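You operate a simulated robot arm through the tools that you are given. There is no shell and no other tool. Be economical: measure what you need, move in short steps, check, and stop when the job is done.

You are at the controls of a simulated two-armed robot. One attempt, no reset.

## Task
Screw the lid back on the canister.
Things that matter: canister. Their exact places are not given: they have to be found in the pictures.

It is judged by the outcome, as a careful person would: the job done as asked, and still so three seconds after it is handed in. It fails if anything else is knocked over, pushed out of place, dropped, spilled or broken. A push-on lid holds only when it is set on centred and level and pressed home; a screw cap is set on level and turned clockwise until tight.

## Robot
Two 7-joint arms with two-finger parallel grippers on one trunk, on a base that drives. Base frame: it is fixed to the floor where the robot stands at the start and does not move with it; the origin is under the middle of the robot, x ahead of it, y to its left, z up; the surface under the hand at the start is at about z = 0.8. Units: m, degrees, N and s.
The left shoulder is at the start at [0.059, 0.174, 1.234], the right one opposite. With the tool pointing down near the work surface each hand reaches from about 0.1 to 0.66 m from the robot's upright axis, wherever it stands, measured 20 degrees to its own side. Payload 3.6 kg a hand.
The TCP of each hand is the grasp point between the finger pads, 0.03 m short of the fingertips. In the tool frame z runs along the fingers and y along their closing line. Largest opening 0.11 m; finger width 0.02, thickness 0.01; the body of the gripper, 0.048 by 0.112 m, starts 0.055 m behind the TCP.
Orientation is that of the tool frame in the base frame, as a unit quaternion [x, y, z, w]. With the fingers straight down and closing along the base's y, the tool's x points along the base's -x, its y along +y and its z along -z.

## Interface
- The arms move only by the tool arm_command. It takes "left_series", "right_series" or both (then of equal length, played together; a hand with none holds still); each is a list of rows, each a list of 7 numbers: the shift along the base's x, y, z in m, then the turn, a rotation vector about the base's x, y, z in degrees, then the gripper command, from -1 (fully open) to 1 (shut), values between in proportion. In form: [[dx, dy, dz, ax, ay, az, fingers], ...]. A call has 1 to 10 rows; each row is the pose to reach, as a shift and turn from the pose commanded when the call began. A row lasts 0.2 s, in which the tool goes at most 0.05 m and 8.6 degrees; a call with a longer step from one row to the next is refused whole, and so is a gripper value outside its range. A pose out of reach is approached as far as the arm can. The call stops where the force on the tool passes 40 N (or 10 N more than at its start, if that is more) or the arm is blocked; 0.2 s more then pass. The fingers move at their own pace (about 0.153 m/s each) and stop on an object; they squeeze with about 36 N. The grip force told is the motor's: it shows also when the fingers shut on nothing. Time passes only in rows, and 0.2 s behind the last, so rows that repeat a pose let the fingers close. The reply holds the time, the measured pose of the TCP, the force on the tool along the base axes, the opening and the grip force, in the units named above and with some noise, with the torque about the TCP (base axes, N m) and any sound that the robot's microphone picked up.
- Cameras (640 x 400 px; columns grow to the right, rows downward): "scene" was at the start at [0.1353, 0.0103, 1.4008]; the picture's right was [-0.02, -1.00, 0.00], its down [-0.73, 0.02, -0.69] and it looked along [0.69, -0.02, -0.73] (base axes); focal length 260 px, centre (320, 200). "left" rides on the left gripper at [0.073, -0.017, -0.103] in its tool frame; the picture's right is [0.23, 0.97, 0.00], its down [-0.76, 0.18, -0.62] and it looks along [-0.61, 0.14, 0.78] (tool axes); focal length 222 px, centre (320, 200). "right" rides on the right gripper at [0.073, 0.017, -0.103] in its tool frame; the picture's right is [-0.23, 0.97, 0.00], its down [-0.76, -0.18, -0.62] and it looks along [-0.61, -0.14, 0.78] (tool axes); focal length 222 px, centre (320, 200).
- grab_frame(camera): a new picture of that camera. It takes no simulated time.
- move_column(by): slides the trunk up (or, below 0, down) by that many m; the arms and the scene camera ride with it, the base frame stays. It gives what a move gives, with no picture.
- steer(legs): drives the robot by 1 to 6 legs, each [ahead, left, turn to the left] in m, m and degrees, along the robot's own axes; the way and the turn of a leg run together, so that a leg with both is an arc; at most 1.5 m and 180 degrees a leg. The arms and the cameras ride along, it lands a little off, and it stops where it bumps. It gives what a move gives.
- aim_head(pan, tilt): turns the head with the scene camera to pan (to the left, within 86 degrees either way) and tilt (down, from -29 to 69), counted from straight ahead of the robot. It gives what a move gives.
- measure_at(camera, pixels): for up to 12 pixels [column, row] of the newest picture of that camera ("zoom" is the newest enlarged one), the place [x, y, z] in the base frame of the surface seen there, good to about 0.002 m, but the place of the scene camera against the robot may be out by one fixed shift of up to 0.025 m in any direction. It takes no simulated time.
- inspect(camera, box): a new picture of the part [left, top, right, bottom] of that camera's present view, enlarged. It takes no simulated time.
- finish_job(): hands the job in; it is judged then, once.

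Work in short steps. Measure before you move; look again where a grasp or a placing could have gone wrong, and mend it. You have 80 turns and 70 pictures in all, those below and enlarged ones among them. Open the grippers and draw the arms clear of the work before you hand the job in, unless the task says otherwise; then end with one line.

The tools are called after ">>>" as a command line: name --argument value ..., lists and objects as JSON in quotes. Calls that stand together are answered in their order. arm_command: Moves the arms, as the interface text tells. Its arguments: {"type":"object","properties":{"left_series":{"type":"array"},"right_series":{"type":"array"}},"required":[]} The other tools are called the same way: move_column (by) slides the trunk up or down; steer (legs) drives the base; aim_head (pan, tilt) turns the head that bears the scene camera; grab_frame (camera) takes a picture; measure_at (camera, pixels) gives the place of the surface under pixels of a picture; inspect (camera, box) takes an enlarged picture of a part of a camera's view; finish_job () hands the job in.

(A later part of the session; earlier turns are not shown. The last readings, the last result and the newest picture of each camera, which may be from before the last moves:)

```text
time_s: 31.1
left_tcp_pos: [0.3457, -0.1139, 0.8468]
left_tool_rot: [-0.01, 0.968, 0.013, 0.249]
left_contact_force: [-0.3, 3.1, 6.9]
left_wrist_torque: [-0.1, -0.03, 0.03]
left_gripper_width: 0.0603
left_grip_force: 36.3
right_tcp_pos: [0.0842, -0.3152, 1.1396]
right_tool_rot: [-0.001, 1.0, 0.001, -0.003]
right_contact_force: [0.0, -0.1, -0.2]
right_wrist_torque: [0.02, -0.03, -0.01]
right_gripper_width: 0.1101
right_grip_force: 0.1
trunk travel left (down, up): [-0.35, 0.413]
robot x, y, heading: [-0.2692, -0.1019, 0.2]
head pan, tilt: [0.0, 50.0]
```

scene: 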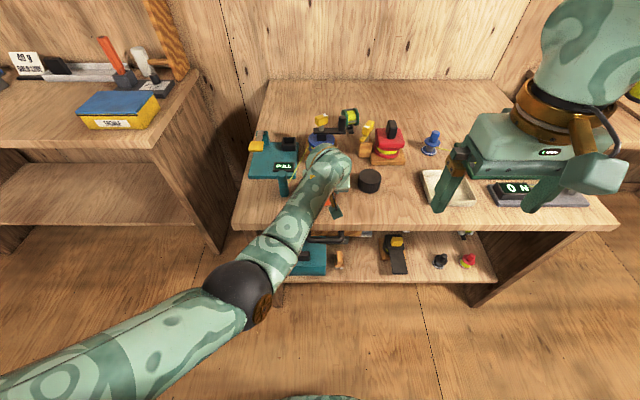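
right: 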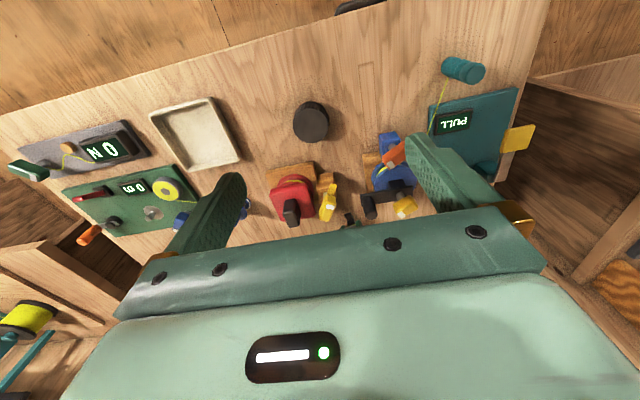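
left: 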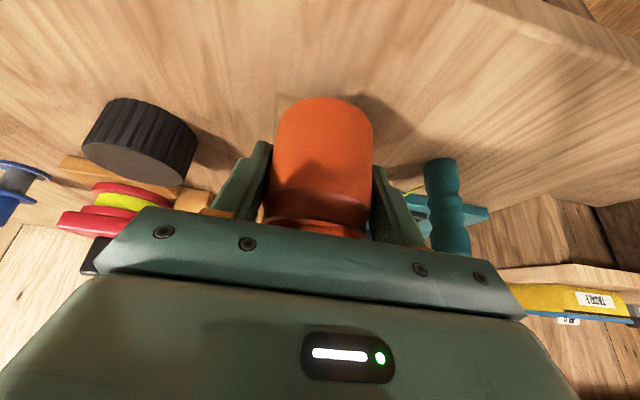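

Contact is made at 7 N. I'll open and withdraw up and back.

>>> arm_command --left_series '[[0, 0, 0.001, 0, 0, 0, 0], [0, 0, 0.001, 0, 0, 0, -1], [0, 0, 0.001, 0, 0, 0, -1], [0, 0, 0.001, 0, 0, 0, -1], [-0.01, 0, 0.03, 0, 0, 0, -1], [-0.02, 0, 0.06, 0, 0, 0, -1], [-0.03, 0, 0.1, 0, 0, 0, -1], [-0.06, 0, 0.13, 0, 0, 0, -1], [-0.06, 0, 0.13, 0, 0, 0, -1]]'

>>> grab_frame --camera "left"

```text
time_s: 33.2
left_tcp_pos: [0.3114, -0.0971, 1.0112]
left_tool_rot: [-0.02, 0.957, 0.024, 0.289]
left_contact_force: [0.1, 0.4, -0.4]
left_wrist_torque: [0.01, 0.0, 0.01]
left_gripper_width: 0.11
left_grip_force: 0.1
right_tcp_pos: [0.0834, -0.3168, 1.1401]
right_tool_rot: [-0.001, 1.0, 0.0, -0.003]
right_contact_force: [-0.4, 0.1, -0.1]
right_wrist_torque: [0.0, 0.0, 0.0]
right_gripper_width: 0.1098
right_grip_force: 0.1
trunk travel left (down, up): [-0.35, 0.413]
robot x, y, heading: [-0.2695, -0.1, 0.2]
head pan, tilt: [0.0, 50.0]
stopped in row 9 (left hand): the arm was blocked; the commanded pose is now the measured one
```

```text
38 pictures are left
```

left: 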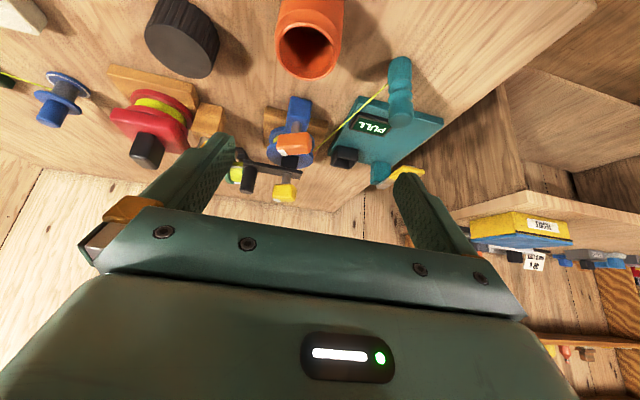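

The canister stands well on the table. The hand was blocked pulling back at this pitch, so I'll now pitch it toward horizontal, which should ease the wrist.

>>> arm_command --left_series '[[0, 0, 0, 0, -8, 0, -1], [0, 0, 0, 0, -16, 0, -1], [0, 0, 0, 0, -24, 0, -1], [0, 0, 0, 0, -32, 0, -1], [0, 0, 0, 0, -37, 0, -1], [0, 0, 0, 0, -37, 0, -1]]'

>>> grab_frame --camera "scene"

```text
time_s: 34.6
left_tcp_pos: [0.3132, -0.0968, 1.0148]
left_tool_rot: [-0.022, 0.813, 0.016, 0.581]
left_contact_force: [0.2, 0.1, -0.6]
left_wrist_torque: [-0.01, 0.0, 0.02]
left_gripper_width: 0.1101
left_grip_force: 0.0
right_tcp_pos: [0.084, -0.3174, 1.1398]
right_tool_rot: [-0.001, 1.0, 0.0, -0.003]
right_contact_force: [0.2, 0.6, -0.2]
right_wrist_torque: [0.01, 0.02, -0.02]
right_gripper_width: 0.11
right_grip_force: 0.0
trunk travel left (down, up): [-0.35, 0.413]
robot x, y, heading: [-0.2702, -0.1013, 0.0]
head pan, tilt: [0.0, 50.0]
```

```text
37 pictures are left
```

scene: 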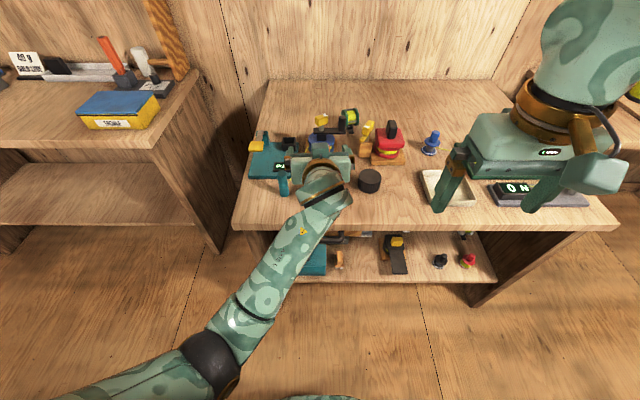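

The hand is at 71° pitch and close to canister x. I'll fix the 3° yaw and come down partway, slightly back from the canister, and look.

>>> arm_command --left_series '[[0, -0.008, -0.03, 0, 0, -3, -1], [0, -0.017, -0.06, 0, 0, -3, -1], [0, -0.017, -0.09, 0, 0, -3, -1], [0, -0.017, -0.09, 0, 0, -3, -1]]'

>>> grab_frame --camera "left"

```text
time_s: 35.9
left_tcp_pos: [0.3429, -0.0597, 0.9355]
left_tool_rot: [0.014, 0.793, 0.057, 0.607]
left_contact_force: [0.1, -0.1, 1.1]
left_wrist_torque: [0.01, 0.02, -0.02]
left_gripper_width: 0.11
left_grip_force: 0.0
right_tcp_pos: [0.0844, -0.3173, 1.14]
right_tool_rot: [-0.001, 1.0, 0.0, -0.003]
right_contact_force: [0.3, 0.4, -0.6]
right_wrist_torque: [0.0, 0.0, 0.02]
right_gripper_width: 0.1101
right_grip_force: 0.1
trunk travel left (down, up): [-0.35, 0.413]
robot x, y, heading: [-0.2699, -0.1021, 0.4]
head pan, tilt: [0.0, 50.0]
stopped in row 4 (left hand): the arm was blocked; the commanded pose is now the measured one
```

```text
36 pictures are left
```

left: 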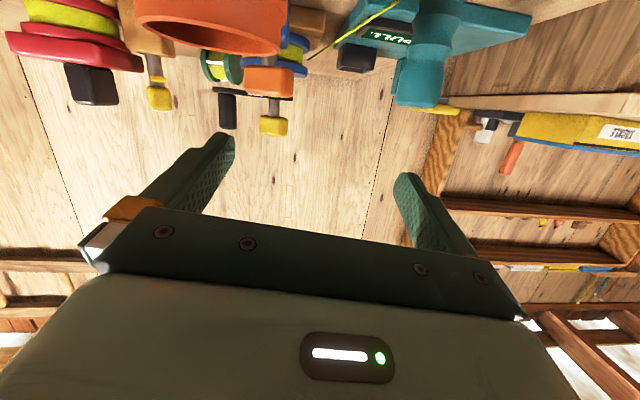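

The left arm is limited reaching across the body. I'll lift the hand, move the robot right so the canister is more on the left side, and yaw the hand to point forward-right.

>>> arm_command --left_series '[[-0.01, 0.01, 0.03, 0, 0, -8, -1], [-0.02, 0.02, 0.06, 0, 0, -16, -1], [-0.03, 0.03, 0.09, 0, 0, -24, -1], [-0.03, 0.03, 0.09, 0, 0, -32, -1], [-0.03, 0.03, 0.09, 0, 0, -32, -1]]'

>>> steer --legs '[[0, -0.07, 0]]'

```text
time_s: 37.0
left_tcp_pos: [0.3109, -0.0336, 1.0253]
left_tool_rot: [0.232, 0.759, -0.115, 0.598]
left_contact_force: [0.9, 0.4, 0.1]
left_wrist_torque: [-0.03, -0.01, 0.01]
left_gripper_width: 0.1099
left_grip_force: 0.0
right_tcp_pos: [0.0838, -0.3173, 1.1392]
right_tool_rot: [0.0, 1.0, 0.0, -0.004]
right_contact_force: [0.5, -0.3, 1.2]
right_wrist_torque: [-0.01, -0.03, -0.01]
right_gripper_width: 0.1101
right_grip_force: 0.0
trunk travel left (down, up): [-0.35, 0.413]
robot x, y, heading: [-0.2681, -0.0992, 0.2]
head pan, tilt: [0.0, 50.0]
```

```text
time_s: 38.1
left_tcp_pos: [0.3116, -0.1049, 1.0244]
left_tool_rot: [0.232, 0.76, -0.114, 0.597]
left_contact_force: [-0.1, -0.1, 0.5]
left_wrist_torque: [0.03, 0.0, 0.02]
left_gripper_width: 0.1101
left_grip_force: 0.0
right_tcp_pos: [0.0836, -0.3889, 1.1399]
right_tool_rot: [-0.001, 1.0, 0.001, -0.003]
right_contact_force: [-0.9, 0.2, 0.2]
right_wrist_torque: [0.05, -0.02, -0.01]
right_gripper_width: 0.11
right_grip_force: 0.1
trunk travel left (down, up): [-0.35, 0.413]
robot x, y, heading: [-0.2655, -0.173, 0.3]
head pan, tilt: [0.0, 50.0]
```

Yaw is -28°, pitch 15°, and there is 6° of roll to remove. I'll set pitch to 25° with no roll and hover above the canister.

>>> arm_command --left_series '[[0.01, -0.003, -0.03, -0.3, 5.9, 0.8, -1], [0.02, -0.006, -0.06, -0.6, 11.7, 1.6, -1], [0.034, -0.009, -0.09, -0.6, 11.7, 1.6, -1], [0.034, -0.009, -0.09, -0.6, 11.7, 1.6, -1]]'

>>> grab_frame --camera "left"

```text
time_s: 39.1
left_tcp_pos: [0.3452, -0.1121, 0.934]
left_tool_rot: [0.205, 0.819, -0.134, 0.519]
left_contact_force: [-0.7, 1.1, 0.1]
left_wrist_torque: [0.0, -0.04, -0.01]
left_gripper_width: 0.1101
left_grip_force: 0.1
right_tcp_pos: [0.0831, -0.3852, 1.1397]
right_tool_rot: [-0.001, 1.0, 0.0, -0.004]
right_contact_force: [-0.7, 0.7, -0.1]
right_wrist_torque: [0.02, -0.01, -0.01]
right_gripper_width: 0.1101
right_grip_force: 0.1
trunk travel left (down, up): [-0.35, 0.413]
robot x, y, heading: [-0.2689, -0.1707, 0.1]
head pan, tilt: [0.0, 50.0]
```

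```text
35 pictures are left
```

left: 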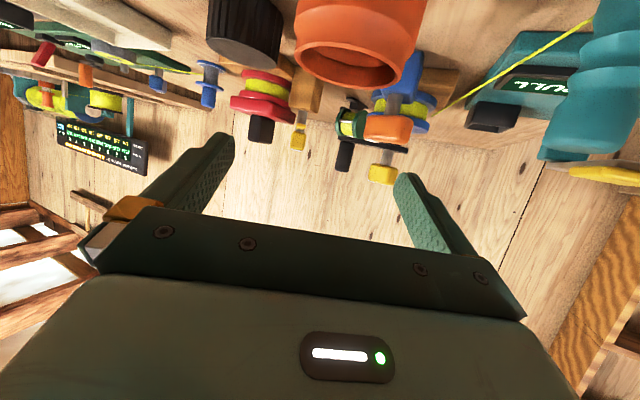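

Orientation is good. I'll verify the canister rim position from this view before descending.

>>> measure_at --camera "left" --pixels '[[299, 45], [416, 42], [350, 87], [350, 20], [328, 15], [400, 76], [310, 70], [245, 20]]'

```text
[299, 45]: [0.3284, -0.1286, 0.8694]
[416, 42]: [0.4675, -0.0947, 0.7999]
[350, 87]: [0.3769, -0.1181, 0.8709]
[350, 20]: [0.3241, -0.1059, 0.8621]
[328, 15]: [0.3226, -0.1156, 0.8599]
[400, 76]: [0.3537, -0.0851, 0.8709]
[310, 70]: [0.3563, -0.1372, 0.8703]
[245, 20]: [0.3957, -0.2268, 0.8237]
```

The rim centre fits (0.350,-0.112). I'll descend to z 0.842.

>>> arm_command --left_series '[[0.003, 0, -0.03, 0, 0, 0, -1], [0.004, 0, -0.06, 0, 0, 0, -1], [0.004, 0, -0.08, 0, 0, 0, -1], [0.004, 0, -0.091, 0, 0, 0, -1], [0.004, 0, -0.091, 0, 0, 0, -1]]'

>>> grab_frame --camera "left"

```text
time_s: 40.3
left_tcp_pos: [0.3498, -0.1127, 0.8439]
left_tool_rot: [0.205, 0.819, -0.134, 0.519]
left_contact_force: [0.3, -0.4, -0.2]
left_wrist_torque: [-0.01, -0.01, -0.01]
left_gripper_width: 0.1098
left_grip_force: 0.0
right_tcp_pos: [0.0849, -0.3867, 1.1398]
right_tool_rot: [-0.001, 1.0, 0.001, -0.003]
right_contact_force: [0.4, 0.6, 0.6]
right_wrist_torque: [0.02, 0.03, 0.0]
right_gripper_width: 0.1101
right_grip_force: 0.2
trunk travel left (down, up): [-0.35, 0.413]
robot x, y, heading: [-0.2652, -0.171, 0.2]
head pan, tilt: [0.0, 50.0]
```

```text
34 pictures are left
```

left: 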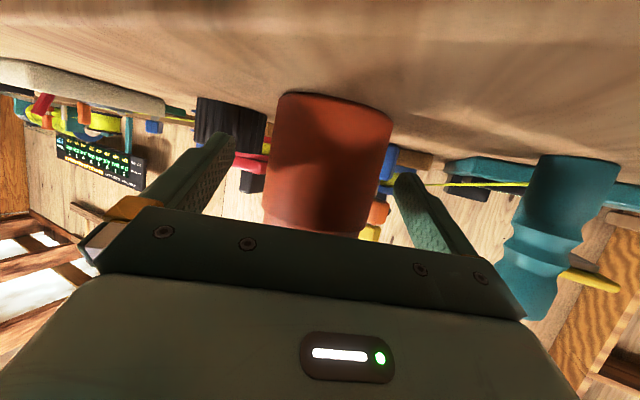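

The canister is well centred. I'll close the left hand to hold it on the table.

>>> arm_command --left_series '[[0, 0, 0, 0, 0, 0, 0], [0, 0, 0, 0, 0, 0, 1], [0, 0, 0, 0, 0, 0, 1], [0, 0, 0, 0, 0, 0, 1]]'

>>> grab_frame --camera "scene"

>>> grab_frame --camera "left"

```text
time_s: 41.3
left_tcp_pos: [0.3492, -0.1122, 0.8437]
left_tool_rot: [0.205, 0.819, -0.133, 0.519]
left_contact_force: [0.9, 0.0, 0.1]
left_wrist_torque: [0.0, -0.01, -0.02]
left_gripper_width: 0.0612
left_grip_force: 35.9
right_tcp_pos: [0.0852, -0.3861, 1.1393]
right_tool_rot: [-0.001, 1.0, 0.0, -0.002]
right_contact_force: [-0.3, 1.6, 0.5]
right_wrist_torque: [0.0, -0.02, 0.0]
right_gripper_width: 0.11
right_grip_force: 0.1
trunk travel left (down, up): [-0.35, 0.413]
robot x, y, heading: [-0.2693, -0.1702, 0.3]
head pan, tilt: [0.0, 50.0]
```

```text
33 pictures are left
```

scene: 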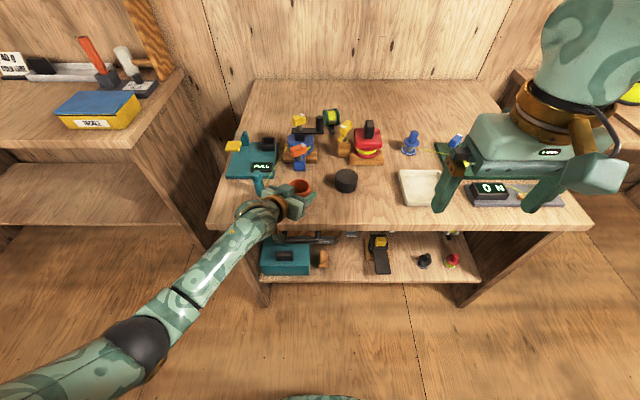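

```text
32 pictures are left
```

left: 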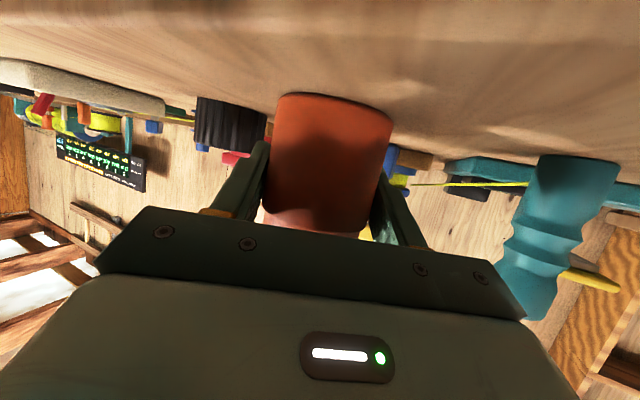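

The canister is held firmly at width 0.061. But the lid and canister are a bit far for the right hand straight down. I'll lift the canister slightly and pull it toward the robot, to see if a closer left pose is possible before driving forward.

>>> arm_command --left_series '[[0, 0, 0.03, 0, 0, 0, 1], [-0.02, 0, 0.05, 0, 0, 0, 1], [-0.05, 0, 0.06, 0, 0, 0, 1], [-0.08, 0, 0.06, 0, 0, 0, 1], [-0.11, 0, 0.06, 0, 0, 0, 1], [-0.13, 0.0, 0.06, 0, 0, 0, 1], [-0.13, 0.0, 0.06, 0, 0, 0, 1]]'

```text
time_s: 42.9
left_tcp_pos: [0.2194, -0.1127, 0.9036]
left_tool_rot: [0.205, 0.819, -0.134, 0.519]
left_contact_force: [-0.3, -0.5, -1.3]
left_wrist_torque: [-0.01, -0.02, 0.02]
left_gripper_width: 0.0612
left_grip_force: 35.7
right_tcp_pos: [0.0839, -0.3872, 1.1395]
right_tool_rot: [-0.001, 1.0, 0.0, -0.004]
right_contact_force: [-0.1, -0.9, 0.0]
right_wrist_torque: [0.02, 0.0, 0.04]
right_gripper_width: 0.1097
right_grip_force: 0.1
trunk travel left (down, up): [-0.35, 0.413]
robot x, y, heading: [-0.2677, -0.1705, 0.1]
head pan, tilt: [0.0, 50.0]
```

The closer pose works. I'll drive forward 0.13 m and set the canister back down with the hand still holding it.

>>> steer --legs '[[0.13, 0, 0]]'

>>> grab_frame --camera "left"

```text
time_s: 44.1
left_tcp_pos: [0.3527, -0.1124, 0.9017]
left_tool_rot: [0.204, 0.82, -0.133, 0.518]
left_contact_force: [0.9, -0.2, -1.5]
left_wrist_torque: [0.0, -0.01, -0.02]
left_gripper_width: 0.0609
left_grip_force: 35.7
right_tcp_pos: [0.2162, -0.3851, 1.1383]
right_tool_rot: [-0.002, 1.0, 0.0, -0.004]
right_contact_force: [0.9, -0.3, 0.1]
right_wrist_torque: [-0.01, 0.05, 0.03]
right_gripper_width: 0.1099
right_grip_force: 0.2
trunk travel left (down, up): [-0.35, 0.413]
robot x, y, heading: [-0.1366, -0.1699, 0.0]
head pan, tilt: [0.0, 50.0]
```

```text
31 pictures are left
```

left: 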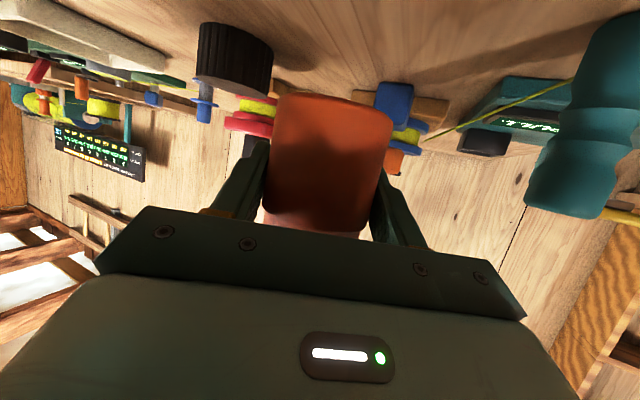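

I'll lower the canister back to the table gently.

>>> arm_command --left_series '[[0, 0, -0.03, 0, 0, 0, 1], [0, 0, -0.05, 0, 0, 0, 1], [0, 0, -0.057, 0, 0, 0, 1], [0, 0, -0.0585, 0, 0, 0, 1], [0, 0, -0.06, 0, 0, 0, 1], [0, 0, -0.06, 0, 0, 0, 1]]'

```text
time_s: 45.5
left_tcp_pos: [0.3511, -0.1104, 0.8439]
left_tool_rot: [0.204, 0.818, -0.133, 0.521]
left_contact_force: [0.7, 0.6, 4.3]
left_wrist_torque: [0.15, -0.05, 0.0]
left_gripper_width: 0.0608
left_grip_force: 35.6
right_tcp_pos: [0.2144, -0.3859, 1.1409]
right_tool_rot: [-0.002, 1.0, 0.0, -0.003]
right_contact_force: [-0.3, 0.3, -0.3]
right_wrist_torque: [0.0, -0.02, -0.03]
right_gripper_width: 0.1099
right_grip_force: 0.0
trunk travel left (down, up): [-0.35, 0.413]
robot x, y, heading: [-0.138, -0.1701, 0.3]
head pan, tilt: [0.0, 50.0]
```

The canister is seated. Now I'll move the right hand above the lid at (0.418,-0.249).

>>> arm_command --right_series '[[0.035, 0.023, 0, 0, 0, 0, -1], [0.07, 0.046, 0, 0, 0, 0, -1], [0.105, 0.069, -0.02, 0, 0, 0, -1], [0.14, 0.092, -0.04, 0, 0, 0, -1], [0.175, 0.115, -0.06, 0, 0, 0, -1], [0.203, 0.137, -0.09, 0, 0, 0, -1], [0.203, 0.137, -0.13, 0, 0, 0, -1], [0.203, 0.137, -0.17, 0, 0, 0, -1], [0.203, 0.137, -0.2, 0, 0, 0, -1], [0.203, 0.137, -0.2, 0, 0, 0, -1]]'

>>> grab_frame --camera "right"

```text
time_s: 47.8
left_tcp_pos: [0.35, -0.1116, 0.8447]
left_tool_rot: [0.204, 0.819, -0.133, 0.52]
left_contact_force: [0.4, -3.0, 11.2]
left_wrist_torque: [0.23, -0.17, 0.01]
left_gripper_width: 0.061
left_grip_force: 36.0
right_tcp_pos: [0.4171, -0.2501, 0.9389]
right_tool_rot: [-0.002, 1.0, 0.0, -0.003]
right_contact_force: [-0.5, 0.1, 0.3]
right_wrist_torque: [-0.03, -0.03, 0.0]
right_gripper_width: 0.11
right_grip_force: 0.1
trunk travel left (down, up): [-0.35, 0.413]
robot x, y, heading: [-0.1378, -0.1714, 0.2]
head pan, tilt: [0.0, 50.0]
```

```text
30 pictures are left
```

right: 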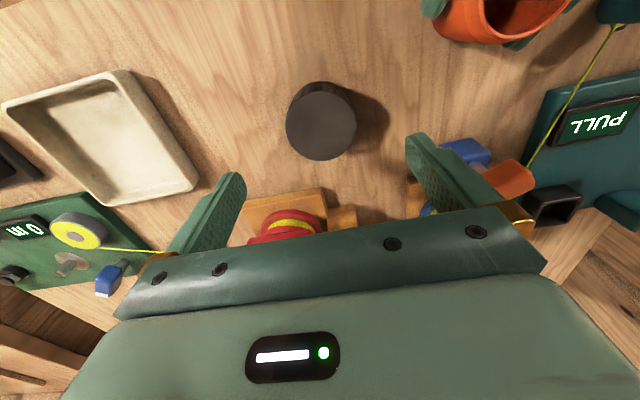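

I'll re-measure the lid edges from this closer view.

>>> measure_at --camera "right" --pixels '[[288, 125], [353, 125], [320, 94], [320, 157], [320, 125], [298, 148], [342, 148], [465, 150]]'

```text
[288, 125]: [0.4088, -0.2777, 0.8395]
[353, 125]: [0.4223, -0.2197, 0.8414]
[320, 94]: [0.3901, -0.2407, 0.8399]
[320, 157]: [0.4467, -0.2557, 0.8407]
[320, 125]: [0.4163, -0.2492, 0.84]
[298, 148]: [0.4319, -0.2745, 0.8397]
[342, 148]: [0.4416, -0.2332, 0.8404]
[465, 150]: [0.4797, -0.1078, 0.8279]
```

Lid centre confirmed at (0.417,-0.249). I'll descend to z 0.852 and grip its upper half.

>>> arm_command --right_series '[[0.0005, 0.001, -0.04, 0, 0, 0, -1], [0.0005, 0.001, -0.075, 0, 0, 0, -1], [0.0005, 0.001, -0.087, 0, 0, 0, -1], [0.0005, 0.001, -0.087, 0, 0, 0, -1], [0.0005, 0.001, -0.087, 0, 0, 0, 0], [0.0005, 0.001, -0.087, 0, 0, 0, 1], [0.0005, 0.001, -0.087, 0, 0, 0, 1], [0.0005, 0.001, -0.087, 0, 0, 0, 1]]'

>>> grab_frame --camera "right"

```text
time_s: 49.5
left_tcp_pos: [0.3501, -0.1116, 0.8432]
left_tool_rot: [0.204, 0.819, -0.132, 0.52]
left_contact_force: [0.8, -2.3, 12.8]
left_wrist_torque: [0.28, -0.24, -0.04]
left_gripper_width: 0.061
left_grip_force: 35.9
right_tcp_pos: [0.4172, -0.2478, 0.8525]
right_tool_rot: [-0.002, 1.0, 0.0, -0.004]
right_contact_force: [0.4, -0.3, 0.2]
right_wrist_torque: [-0.02, -0.02, 0.01]
right_gripper_width: 0.0634
right_grip_force: 35.8
trunk travel left (down, up): [-0.35, 0.413]
robot x, y, heading: [-0.139, -0.1719, 0.3]
head pan, tilt: [0.0, 50.0]
```

```text
29 pictures are left
```

right: 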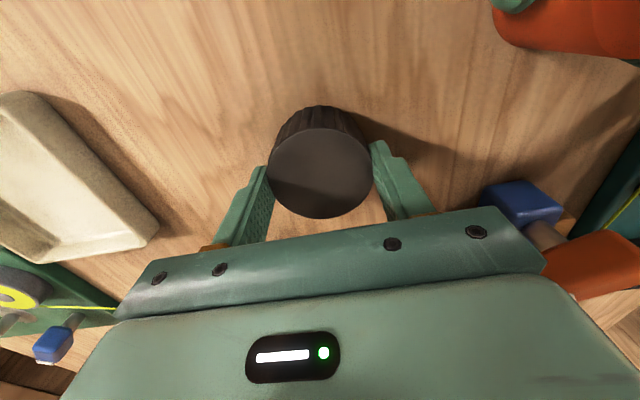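

The lid is gripped at width 0.063. I'll lift it and look at the canister rim through the right camera for a precise centre.

>>> arm_command --right_series '[[0, 0, 0.03, 0, 0, 0, 1], [0, 0, 0.07, 0, 0, 0, 1], [0, 0.02, 0.11, 0, 0, 0, 1], [0.02, 0.05, 0.13, 0, 0, 0, 1], [0.03, 0.06, 0.14, 0, 0, 0, 1], [0.03, 0.06, 0.14, 0, 0, 0, 1]]'

>>> grab_frame --camera "right"

>>> grab_frame --camera "scene"

```text
time_s: 51.0
left_tcp_pos: [0.3493, -0.1111, 0.8446]
left_tool_rot: [0.204, 0.819, -0.132, 0.52]
left_contact_force: [-0.2, -1.1, 13.5]
left_wrist_torque: [0.33, -0.24, 0.06]
left_gripper_width: 0.0607
left_grip_force: 35.8
right_tcp_pos: [0.449, -0.1878, 0.9928]
right_tool_rot: [-0.001, 1.0, 0.0, -0.004]
right_contact_force: [0.5, 0.5, 0.1]
right_wrist_torque: [-0.01, 0.02, -0.02]
right_gripper_width: 0.0636
right_grip_force: 36.1
trunk travel left (down, up): [-0.35, 0.413]
robot x, y, heading: [-0.1394, -0.1729, -0.0]
head pan, tilt: [0.0, 50.0]
```

```text
28 pictures are left
```

right: 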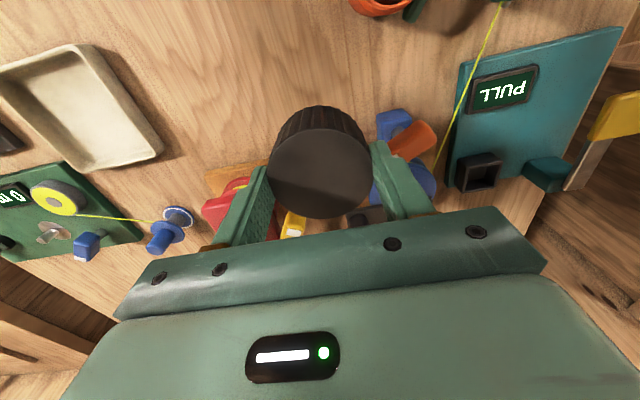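

```text
27 pictures are left
```

scene: 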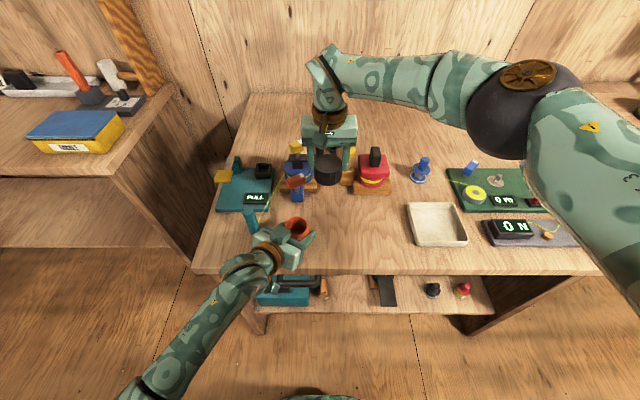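

The rim is mostly outside the view. I'll move the right hand back and up so the camera sees it.

>>> arm_command --right_series '[[-0.03, -0.01, 0.02, 0, 0, 0, 1], [-0.06, -0.02, 0.03, 0, 0, 0, 1], [-0.1, -0.03, 0.04, 0, 0, 0, 1], [-0.14, -0.03, 0.04, 0, 0, 0, 1], [-0.14, -0.03, 0.04, 0, 0, 0, 1]]'

>>> grab_frame --camera "right"

```text
time_s: 52.1
left_tcp_pos: [0.3495, -0.1125, 0.8437]
left_tool_rot: [0.205, 0.819, -0.133, 0.52]
left_contact_force: [1.0, 0.2, 11.7]
left_wrist_torque: [0.26, -0.23, 0.05]
left_gripper_width: 0.0609
left_grip_force: 35.5
right_tcp_pos: [0.308, -0.2202, 1.0332]
right_tool_rot: [0.0, 1.0, -0.001, -0.003]
right_contact_force: [-0.6, -0.5, 0.5]
right_wrist_torque: [0.01, 0.02, -0.01]
right_gripper_width: 0.0633
right_grip_force: 35.8
trunk travel left (down, up): [-0.35, 0.413]
robot x, y, heading: [-0.1391, -0.1705, 0.3]
head pan, tilt: [0.0, 50.0]
```

```text
26 pictures are left
```

right: 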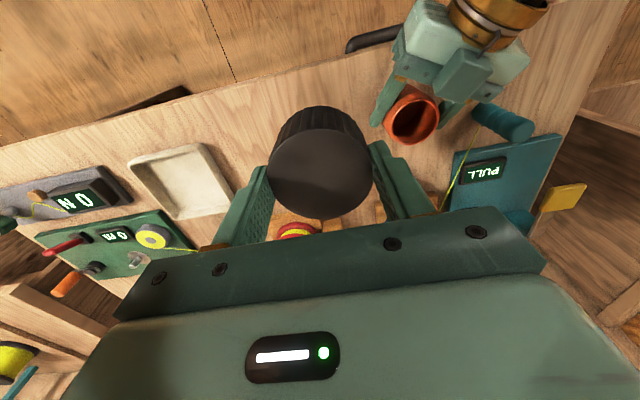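

I'll zoom on the canister rim to measure it and check what the mint box above the left palm is.

>>> inspect --camera "right" --box '[360, 20, 520, 160]'

```text
2.86 times, centred on (440, 90) of right
```

zoom: 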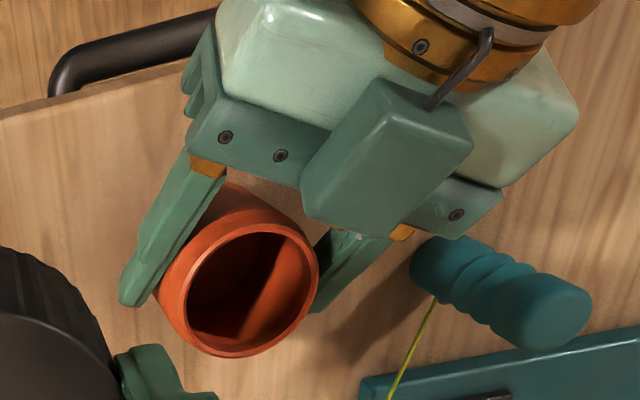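

A box sits on the upper side of the left palm. I'll measure it together with rim points on the canister.

>>> measure_at --camera "zoom" --pixels '[[187, 290], [318, 268], [270, 227], [230, 352], [200, 250], [305, 320], [195, 330], [310, 205], [375, 232], [385, 95], [462, 145], [390, 150]]'

```text
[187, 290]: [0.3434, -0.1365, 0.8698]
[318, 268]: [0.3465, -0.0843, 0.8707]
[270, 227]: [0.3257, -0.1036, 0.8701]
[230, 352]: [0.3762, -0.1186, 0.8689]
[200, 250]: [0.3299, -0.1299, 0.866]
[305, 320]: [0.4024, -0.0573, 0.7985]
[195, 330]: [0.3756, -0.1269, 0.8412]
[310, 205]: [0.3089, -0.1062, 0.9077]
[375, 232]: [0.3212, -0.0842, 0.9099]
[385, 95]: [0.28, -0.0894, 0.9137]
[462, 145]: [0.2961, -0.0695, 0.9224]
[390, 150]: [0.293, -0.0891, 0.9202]
```

The rim centre fits (0.3505,-0.1112), z 0.870. The box on the left palm stays at 0.04 radius, clear of the lid. I'll carry the lid over the canister and come down to just above the rim.

>>> arm_command --right_series '[[0.015, 0.035, 0, 0, 0, 0, 1], [0.03, 0.075, 0, 0, 0, 0, 1], [0.0425, 0.109, 0, 0, 0, 0, 1], [0.0425, 0.109, -0.035, 0, 0, 0, 1], [0.0425, 0.109, -0.07, 0, 0, 0, 1], [0.0425, 0.109, -0.1, 0, 0, 0, 1], [0.0425, 0.109, -0.1, 0, 0, 0, 1]]'

>>> grab_frame --camera "right"

>>> inspect --camera "scene" --box '[240, 160, 360, 260]'

```text
time_s: 53.8
left_tcp_pos: [0.3492, -0.1113, 0.8435]
left_tool_rot: [0.204, 0.818, -0.133, 0.521]
left_contact_force: [-1.4, 0.0, 10.0]
left_wrist_torque: [0.24, -0.15, 0.1]
left_gripper_width: 0.0608
left_grip_force: 36.6
right_tcp_pos: [0.3505, -0.1079, 0.9339]
right_tool_rot: [-0.001, 1.0, 0.0, -0.003]
right_contact_force: [-0.2, 0.2, 0.1]
right_wrist_torque: [-0.01, -0.01, -0.02]
right_gripper_width: 0.0634
right_grip_force: 36.3
trunk travel left (down, up): [-0.35, 0.413]
robot x, y, heading: [-0.1374, -0.1715, -0.3]
head pan, tilt: [0.0, 50.0]
```

```text
24 pictures are left
```

right: 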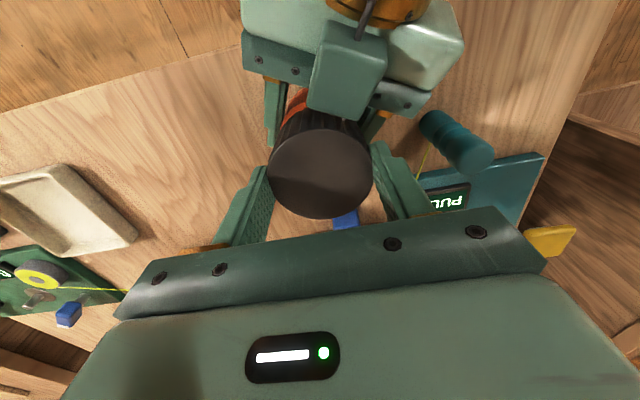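

```text
4.00 times, centred on (300, 210) of scene
```

zoom: 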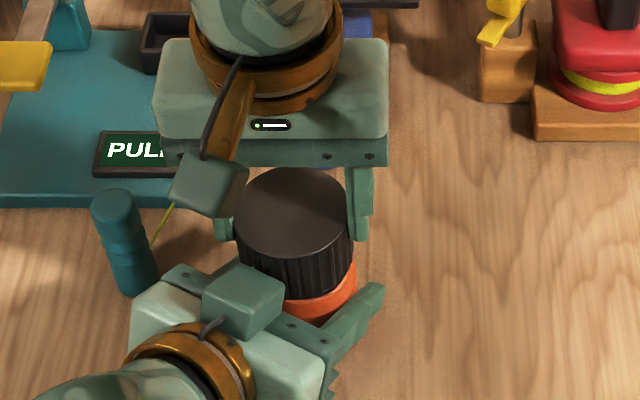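

The two boxes on the grippers could meet as I descend. I'll measure their clearance and the lid top.

>>> measure_at --camera "zoom" --pixels '[[190, 195], [215, 212], [245, 180], [205, 160], [240, 285], [245, 270], [280, 305], [210, 300], [293, 215], [240, 215], [350, 225], [310, 310]]'

```text
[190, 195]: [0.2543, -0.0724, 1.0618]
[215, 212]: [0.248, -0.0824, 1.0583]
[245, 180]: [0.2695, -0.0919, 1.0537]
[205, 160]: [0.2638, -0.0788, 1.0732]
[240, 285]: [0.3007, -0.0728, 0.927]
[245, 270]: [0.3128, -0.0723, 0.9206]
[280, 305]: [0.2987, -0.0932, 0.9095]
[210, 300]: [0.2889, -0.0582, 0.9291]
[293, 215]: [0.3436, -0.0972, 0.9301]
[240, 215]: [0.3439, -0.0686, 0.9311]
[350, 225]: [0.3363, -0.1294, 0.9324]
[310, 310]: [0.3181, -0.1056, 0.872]
```

The boxes clear by more than 0.1 m. I'll descend gently in small steps until the lid meets the neck.

>>> arm_command --right_series '[[0, -0.001, -0.004, 0, 0, 0, 1], [0, -0.002, -0.008, 0, 0, 0, 1], [0, -0.002, -0.01, 0, 0, 0, 1], [0, -0.002, -0.012, 0, 0, 0, 1], [0, -0.002, -0.014, 0, 0, 0, 1], [0, -0.002, -0.014, 0, 0, 0, 1]]'

```text
time_s: 55.1
left_tcp_pos: [0.3502, -0.1112, 0.8439]
left_tool_rot: [0.205, 0.819, -0.133, 0.519]
left_contact_force: [-1.8, 0.9, 8.5]
left_wrist_torque: [0.24, -0.13, 0.01]
left_gripper_width: 0.0609
left_grip_force: 35.6
right_tcp_pos: [0.3503, -0.1109, 0.9181]
right_tool_rot: [-0.002, 1.0, 0.0, -0.003]
right_contact_force: [-0.5, -0.2, -0.6]
right_wrist_torque: [-0.01, 0.01, 0.04]
right_gripper_width: 0.0634
right_grip_force: 36.3
trunk travel left (down, up): [-0.35, 0.413]
robot x, y, heading: [-0.1414, -0.1743, 0.3]
head pan, tilt: [0.0, 50.0]
```

The lid bottom is at ~0.866, already around the neck without contact. I'll continue down.

>>> arm_command --right_series '[[0, 0, -0.002, 0, 0, 0, 1], [0, 0, -0.004, 0, 0, 0, 1], [0, 0, -0.006, 0, 0, 0, 1], [0, 0, -0.008, 0, 0, 0, 1], [0, 0, -0.01, 0, 0, 0, 1], [0, 0, -0.012, 0, 0, 0, 1]]'

```text
time_s: 56.0
left_tcp_pos: [0.3504, -0.1113, 0.8432]
left_tool_rot: [0.204, 0.819, -0.132, 0.52]
left_contact_force: [2.2, 1.5, 4.1]
left_wrist_torque: [-0.05, 0.44, 0.01]
left_gripper_width: 0.0606
left_grip_force: 35.9
right_tcp_pos: [0.3506, -0.1103, 0.9163]
right_tool_rot: [0.001, 1.0, -0.001, -0.004]
right_contact_force: [-6.9, -5.3, 13.9]
right_wrist_torque: [-0.22, -0.16, -0.03]
right_gripper_width: 0.0633
right_grip_force: 36.0
trunk travel left (down, up): [-0.35, 0.413]
robot x, y, heading: [-0.1379, -0.1731, 0.2]
head pan, tilt: [0.0, 50.0]
stopped in row 4 (right hand): the force on the tool passed its limit at 43 N (the readings are from after the stop); the commanded pose is now the measured one
```

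The lid met the neck with its bottom at ~0.864, about 6 mm below the rim, which is likely the thread start. I'll shift 1 mm along the reaction force and turn it clockwise with light downward pressure.

>>> arm_command --right_series '[[-0.001, -0.0008, 0, 0, 0, -7, 1], [-0.001, -0.0008, -0.0005, 0, 0, -15, 1], [-0.001, -0.0008, -0.0008, 0, 0, -23, 1], [-0.001, -0.0008, -0.001, 0, 0, -31, 1], [-0.001, -0.0008, -0.0013, 0, 0, -39, 1], [-0.001, -0.0008, -0.0015, 0, 0, -47, 1], [-0.001, -0.0008, -0.0018, 0, 0, -55, 1], [-0.001, -0.0008, -0.002, 0, 0, -58, 1]]'

```text
time_s: 57.8
left_tcp_pos: [0.3492, -0.1099, 0.8421]
left_tool_rot: [0.204, 0.819, -0.133, 0.519]
left_contact_force: [-11.0, -17.8, 7.4]
left_wrist_torque: [0.57, -0.69, 0.08]
left_gripper_width: 0.061
left_grip_force: 35.9
right_tcp_pos: [0.3507, -0.1105, 0.9161]
right_tool_rot: [0.485, 0.874, 0.005, -0.002]
right_contact_force: [19.5, 21.7, 25.5]
right_wrist_torque: [0.43, -0.82, 0.08]
right_gripper_width: 0.0635
right_grip_force: 36.1
trunk travel left (down, up): [-0.35, 0.413]
robot x, y, heading: [-0.1392, -0.1689, -0.0]
head pan, tilt: [0.0, 50.0]
```

It turned 58° with lateral force built up from my shift, so the original centre was better. I'll undo the shift and read the forces.

>>> arm_command --right_series '[[0.0007, 0.0007, 0, 0, 0, 0, 1], [0.0007, 0.0007, 0, 0, 0, 0, 1]]'

>>> inspect --camera "scene" --box '[250, 170, 340, 250]'

```text
time_s: 58.4
left_tcp_pos: [0.3498, -0.1108, 0.8428]
left_tool_rot: [0.204, 0.819, -0.133, 0.519]
left_contact_force: [-9.8, -17.5, 6.5]
left_wrist_torque: [-0.06, -0.31, 0.12]
left_gripper_width: 0.061
left_grip_force: 35.6
right_tcp_pos: [0.3501, -0.1102, 0.9157]
right_tool_rot: [0.485, 0.875, 0.005, -0.003]
right_contact_force: [14.4, 18.2, 28.2]
right_wrist_torque: [0.57, -0.83, 0.01]
right_gripper_width: 0.0633
right_grip_force: 35.7
trunk travel left (down, up): [-0.35, 0.413]
robot x, y, heading: [-0.1374, -0.1744, 0.1]
head pan, tilt: [0.0, 50.0]
```

```text
5.00 times, centred on (295, 210) of scene
```

zoom: 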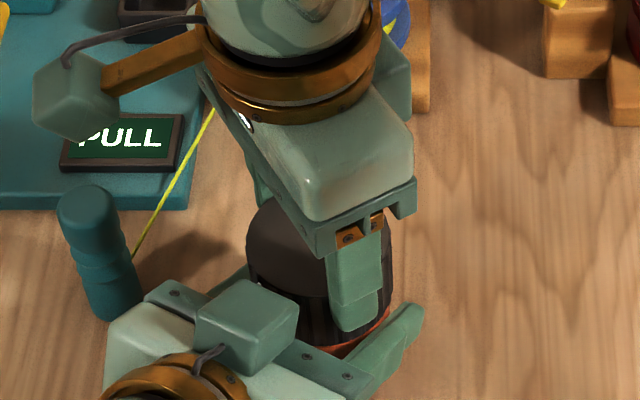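

Lateral force remains, so the lid sits slightly off within the grip. I'll release it so it can settle, raise the hand, turn back and look at how the lid sits.

>>> arm_command --right_series '[[0.0005, 0.0005, 0.0005, 0, 0, 0, 0.2], [0.0005, 0.0005, 0.001, 0, 0, 0, -0.5], [0.0005, 0.0005, 0.001, 0, 0, 0, -0.55], [0.0005, 0.0005, 0.02, 0, 0, 0, -0.55], [0.0005, 0.0005, 0.06, 0, 0, 0, -0.55], [0.0005, 0.0005, 0.09, 0, 0, 0, -0.55], [0.0005, 0.0005, 0.09, 0, 0, 8, -0.55], [0.0005, 0.0005, 0.09, 0, 0, 16, -0.55], [0.0005, 0.0005, 0.09, 0, 0, 24, -0.55], [0.0005, 0.0005, 0.09, 0, 0, 32, -0.55]]'

>>> grab_frame --camera "right"

>>> inspect --camera "scene" --box '[250, 170, 340, 250]'

```text
time_s: 60.6
left_tcp_pos: [0.3506, -0.1098, 0.8437]
left_tool_rot: [0.204, 0.819, -0.132, 0.52]
left_contact_force: [2.2, 5.3, 15.3]
left_wrist_torque: [0.49, -0.38, 0.07]
left_gripper_width: 0.0609
left_grip_force: 36.2
right_tcp_pos: [0.3502, -0.1106, 1.0046]
right_tool_rot: [0.224, 0.974, 0.001, -0.003]
right_contact_force: [-0.3, 0.1, -0.2]
right_wrist_torque: [0.02, 0.01, 0.01]
right_gripper_width: 0.0854
right_grip_force: 0.1
trunk travel left (down, up): [-0.35, 0.413]
robot x, y, heading: [-0.1365, -0.1737, 0.2]
head pan, tilt: [0.0, 50.0]
```

```text
21 pictures are left
```

right: 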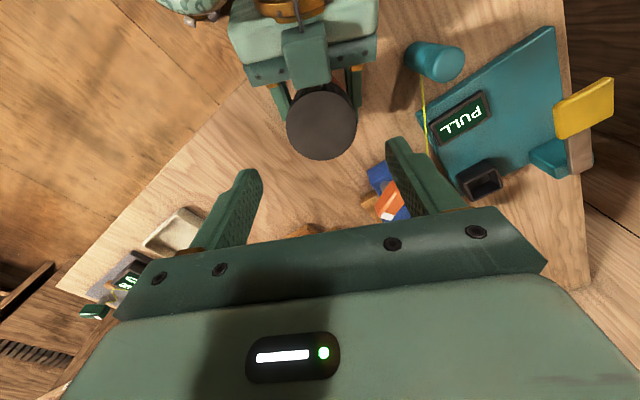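

```text
5.00 times, centred on (295, 210) of scene
```

zoom: 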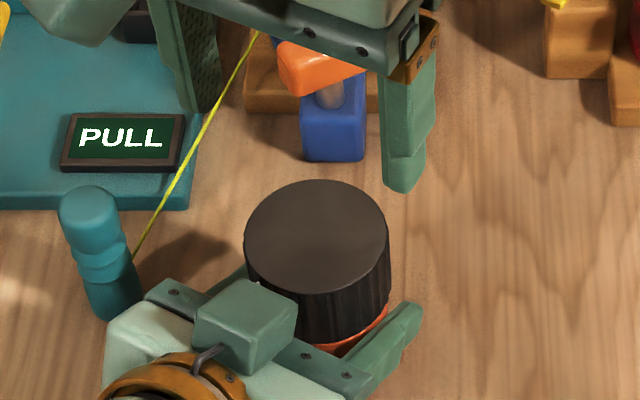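

The lid sits on the neck. I'll measure its top for levelness and centre.

>>> measure_at --camera "right" --pixels '[[290, 124], [354, 124], [322, 92], [322, 155], [322, 124], [300, 100], [344, 100], [300, 147], [345, 147]]'

```text
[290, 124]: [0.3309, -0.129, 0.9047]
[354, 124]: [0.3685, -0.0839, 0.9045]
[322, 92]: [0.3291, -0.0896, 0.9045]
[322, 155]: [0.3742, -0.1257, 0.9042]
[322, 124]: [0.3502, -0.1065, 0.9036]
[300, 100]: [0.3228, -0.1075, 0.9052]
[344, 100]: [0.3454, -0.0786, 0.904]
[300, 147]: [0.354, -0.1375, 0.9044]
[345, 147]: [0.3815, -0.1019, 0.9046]
```

The lid is level (z 0.9045 all round), centred at about (0.351,-0.108). I'll turn back to yaw 0, regrip centred on the canister axis (0.3505,-0.111) and read the forces.

>>> arm_command --right_series '[[0, 0, 0, 0, 0, 8, -0.55], [0, 0, 0, 0, 0, 16, -0.55], [0, 0, 0, 0, 0, 24, -0.55], [0, 0, -0.03, 0, 0, 26, -0.55], [0, 0, -0.06, 0, 0, 26, -0.55], [0, 0, -0.0875, 0, 0, 26, -0.55], [0, 0, -0.0875, 0, 0, 26, 0], [0, 0, -0.0875, 0, 0, 26, 1], [0, 0, -0.0875, 0, 0, 26, 1]]'

```text
time_s: 62.6
left_tcp_pos: [0.3498, -0.111, 0.8431]
left_tool_rot: [0.203, 0.82, -0.13, 0.519]
left_contact_force: [5.5, 7.8, 10.5]
left_wrist_torque: [-0.1, -0.12, 0.02]
left_gripper_width: 0.0607
left_grip_force: 35.8
right_tcp_pos: [0.3505, -0.1105, 0.917]
right_tool_rot: [0.0, 1.0, 0.0, -0.003]
right_contact_force: [-5.1, -10.8, 5.1]
right_wrist_torque: [-0.3, 0.2, -0.04]
right_gripper_width: 0.0644
right_grip_force: 35.5
trunk travel left (down, up): [-0.35, 0.413]
robot x, y, heading: [-0.1395, -0.1721, 0.1]
head pan, tilt: [0.0, 50.0]
```

Forces show the tool about 0.5 mm too far in +x/+y. I'll shift (-0.0003,-0.0005), press lightly, and turn clockwise 58° again.

>>> arm_command --right_series '[[-0.0003, -0.0005, -0.0008, 0, 0, 0, 1], [-0.0003, -0.0005, -0.0008, 0, 0, -8, 1], [-0.0003, -0.0005, -0.001, 0, 0, -16, 1], [-0.0003, -0.0005, -0.0012, 0, 0, -24, 1], [-0.0003, -0.0005, -0.0014, 0, 0, -32, 1]]'

```text
time_s: 63.8
left_tcp_pos: [0.3509, -0.1103, 0.8426]
left_tool_rot: [0.204, 0.819, -0.131, 0.519]
left_contact_force: [9.3, 2.6, 4.8]
left_wrist_torque: [0.79, -0.45, -0.02]
left_gripper_width: 0.0606
left_grip_force: 36.6
right_tcp_pos: [0.3501, -0.109, 0.9159]
right_tool_rot: [0.276, 0.961, 0.003, -0.003]
right_contact_force: [-2.8, 3.4, 17.0]
right_wrist_torque: [-0.09, 0.03, 0.0]
right_gripper_width: 0.0643
right_grip_force: 35.8
trunk travel left (down, up): [-0.35, 0.413]
robot x, y, heading: [-0.1368, -0.1708, 0.3]
head pan, tilt: [0.0, 50.0]
```

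Lateral forces are small now, with 17 N axial. I'll continue the stroke.

>>> arm_command --right_series '[[0, 0, -0.0003, 0, 0, -8, 1], [0, 0, -0.0006, 0, 0, -16, 1], [0, 0, -0.0009, 0, 0, -24, 1], [0, 0, -0.0012, 0, 0, -32, 1]]'

```text
time_s: 64.8
left_tcp_pos: [0.3494, -0.1102, 0.8427]
left_tool_rot: [0.204, 0.82, -0.132, 0.519]
left_contact_force: [3.7, -9.4, 1.0]
left_wrist_torque: [0.82, -0.71, 0.09]
left_gripper_width: 0.0608
left_grip_force: 36.3
right_tcp_pos: [0.3507, -0.109, 0.9153]
right_tool_rot: [0.531, 0.847, 0.005, -0.002]
right_contact_force: [6.4, 15.9, 28.8]
right_wrist_torque: [0.35, -0.29, -0.01]
right_gripper_width: 0.0644
right_grip_force: 35.9
trunk travel left (down, up): [-0.35, 0.413]
robot x, y, heading: [-0.1395, -0.1748, -0.1]
head pan, tilt: [0.0, 50.0]
```

There is no thread torque yet. I'll open slightly, turn the hand back around the lid without lifting, and regrip for another stroke.

>>> arm_command --right_series '[[0, 0, 0.0005, 0, 0, 0, -0.5], [0, 0, 0.001, 0, 0, 8.5, -0.5], [0, 0, 0.001, 0, 0, 17, -0.5], [0, 0, 0.001, 0, 0, 25.5, -0.5], [0, 0, 0.001, 0, 0, 34, -0.5], [0, 0, 0.001, 0, 0, 42.5, -0.5], [0, 0, 0.001, 0, 0, 51, -0.5], [0, 0, 0.001, 0, 0, 59.5, -0.5], [0, 0, 0.001, 0, 0, 68, -0.5], [0, 0, 0.001, 0, 0, 68, 1]]'

>>> arm_command --right_series '[[0, 0, -0.0008, 0, 0, 0, 1], [0, 0, -0.001, 0, 0, -8.5, 1], [0, 0, -0.0013, 0, 0, -17, 1], [0, 0, -0.0016, 0, 0, -25.5, 1], [0, 0, -0.0018, 0, 0, -34, 1], [0, 0, -0.002, 0, 0, -42.5, 1], [0, 0, -0.0022, 0, 0, -51, 1], [0, 0, -0.0024, 0, 0, -59.5, 1], [0, 0, -0.0024, 0, 0, -68, 1]]'

```text
time_s: 67.0
left_tcp_pos: [0.351, -0.1102, 0.8431]
left_tool_rot: [0.205, 0.82, -0.132, 0.519]
left_contact_force: [-3.0, -1.7, 6.0]
left_wrist_torque: [0.08, -0.17, 0.01]
left_gripper_width: 0.061
left_grip_force: 36.0
right_tcp_pos: [0.3506, -0.1107, 0.9141]
right_tool_rot: [-0.035, 0.999, 0.0, -0.003]
right_contact_force: [0.1, -0.8, 1.0]
right_wrist_torque: [-0.01, 0.02, 0.03]
right_gripper_width: 0.0636
right_grip_force: 36.2
trunk travel left (down, up): [-0.35, 0.413]
robot x, y, heading: [-0.1376, -0.1725, 0.1]
head pan, tilt: [0.0, 50.0]
```

```text
time_s: 69.0
left_tcp_pos: [0.3498, -0.1107, 0.8425]
left_tool_rot: [0.204, 0.82, -0.132, 0.518]
left_contact_force: [4.0, -13.4, -3.9]
left_wrist_torque: [0.88, -0.46, 0.06]
left_gripper_width: 0.0608
left_grip_force: 35.6
right_tcp_pos: [0.3508, -0.1086, 0.9137]
right_tool_rot: [0.53, 0.848, 0.005, -0.002]
right_contact_force: [4.2, 17.3, 27.3]
right_wrist_torque: [0.4, -0.34, 0.03]
right_gripper_width: 0.0634
right_grip_force: 36.7
trunk travel left (down, up): [-0.35, 0.413]
robot x, y, heading: [-0.1371, -0.1738, -0.3]
head pan, tilt: [0.0, 50.0]
```

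The +y force grows near the end of each stroke, which may mean a right finger touches the left hand. I'll look closely.

>>> inspect --camera "scene" --box '[265, 185, 335, 250]'

>>> grab_frame --camera "right"

>>> grab_frame --camera "left"

```text
6.15 times, centred on (300, 218) of scene
```

zoom: 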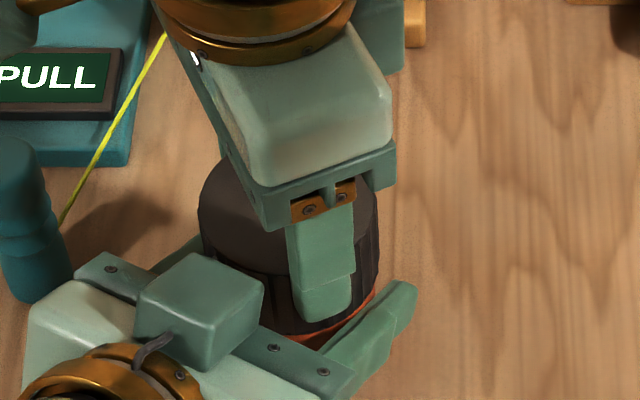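

```text
18 pictures are left
```

right: 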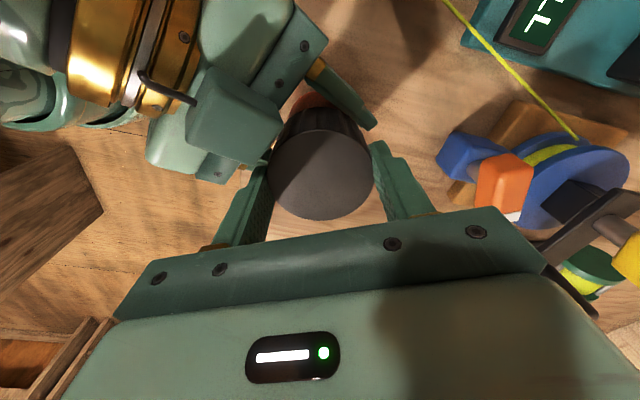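

```text
17 pictures are left
```

left: 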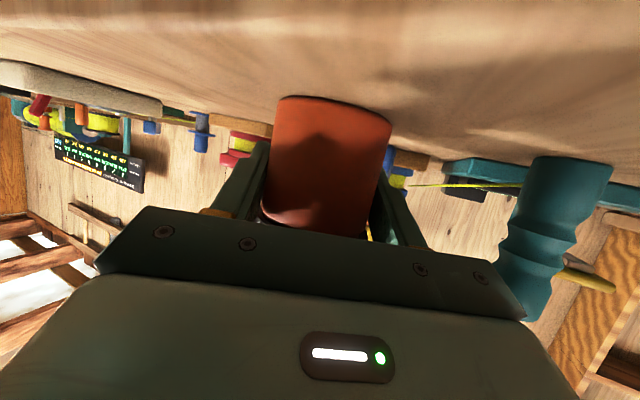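

I'll measure the lid top now to see whether it has gone down, and where its centre is.

>>> measure_at --camera "right" --pixels '[[320, 175], [285, 175], [355, 175], [320, 145], [320, 205], [300, 190], [345, 190], [272, 175], [371, 172], [320, 133], [320, 217]]'

```text
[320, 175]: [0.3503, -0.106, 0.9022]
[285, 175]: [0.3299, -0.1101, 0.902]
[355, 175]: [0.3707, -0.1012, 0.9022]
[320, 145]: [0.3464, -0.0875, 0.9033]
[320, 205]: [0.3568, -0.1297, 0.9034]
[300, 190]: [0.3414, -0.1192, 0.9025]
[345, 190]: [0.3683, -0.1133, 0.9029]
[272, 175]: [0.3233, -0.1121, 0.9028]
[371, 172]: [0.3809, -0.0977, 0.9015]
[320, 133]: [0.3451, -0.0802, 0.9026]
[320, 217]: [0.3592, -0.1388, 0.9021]
```

The lid top has dropped from 0.9045 to 0.9024 and stays level, so the thread is taking. I'll do further strokes over a safer yaw range, with a small progressive y-correction.

>>> arm_command --right_series '[[0, 0, 0.001, 0, 0, 0, -0.5], [0, 0, 0.001, 0, 0, 8.5, -0.5], [0, 0, 0.001, 0, 0, 17, -0.5], [0, 0, 0.001, 0, 0, 25.5, -0.5], [0, 0, 0.001, 0, 0, 34, -0.5], [0, 0, 0.001, 0, 0, 42.5, -0.5], [0, 0, 0.001, 0, 0, 51, -0.5], [0, 0, 0.001, 0, 0, 59.5, -0.5], [0, 0, 0.001, 0, 0, 68, -0.5], [0, 0, 0.001, 0, 0, 76, -0.5]]'

>>> arm_command --right_series '[[0, 0, 0, 0, 0, 0, 1], [0, 0, -0.0008, 0, 0, 0, 1], [0, 0.0002, -0.001, 0, 0, -8.5, 1], [0, 0.0004, -0.0013, 0, 0, -17, 1], [0.0, 0.0006, -0.0016, 0, 0, -25.5, 1], [0.0, 0.0008, -0.0018, 0, 0, -34, 1], [0.0, 0.001, -0.002, 0, 0, -42.5, 1], [0.0002, 0.0012, -0.0022, 0, 0, -51, 1], [0.0002, 0.0014, -0.0024, 0, 0, -59.5, 1], [0.0002, 0.0016, -0.0026, 0, 0, -68, 1]]'

```text
time_s: 71.2
left_tcp_pos: [0.3509, -0.1096, 0.8417]
left_tool_rot: [0.204, 0.82, -0.131, 0.518]
left_contact_force: [-1.9, 1.6, 6.8]
left_wrist_torque: [0.44, -0.4, 0.27]
left_gripper_width: 0.0609
left_grip_force: 35.8
right_tcp_pos: [0.3515, -0.1109, 0.9131]
right_tool_rot: [-0.106, 0.994, 0.0, -0.003]
right_contact_force: [4.3, 1.3, -1.6]
right_wrist_torque: [0.0, -0.14, -0.19]
right_gripper_width: 0.0823
right_grip_force: 0.4
trunk travel left (down, up): [-0.35, 0.413]
robot x, y, heading: [-0.1377, -0.1687, 0.1]
head pan, tilt: [0.0, 50.0]
```

```text
time_s: 73.4
left_tcp_pos: [0.3503, -0.1109, 0.8423]
left_tool_rot: [0.204, 0.821, -0.13, 0.518]
left_contact_force: [9.7, 1.6, -6.2]
left_wrist_torque: [0.18, -0.35, 0.05]
left_gripper_width: 0.061
left_grip_force: 36.7
right_tcp_pos: [0.352, -0.1087, 0.9106]
right_tool_rot: [0.471, 0.882, 0.004, -0.003]
right_contact_force: [-2.6, -3.9, 27.9]
right_wrist_torque: [-0.36, 0.02, 0.0]
right_gripper_width: 0.0635
right_grip_force: 36.4
trunk travel left (down, up): [-0.35, 0.413]
robot x, y, heading: [-0.136, -0.1697, 0.1]
head pan, tilt: [0.0, 50.0]
```

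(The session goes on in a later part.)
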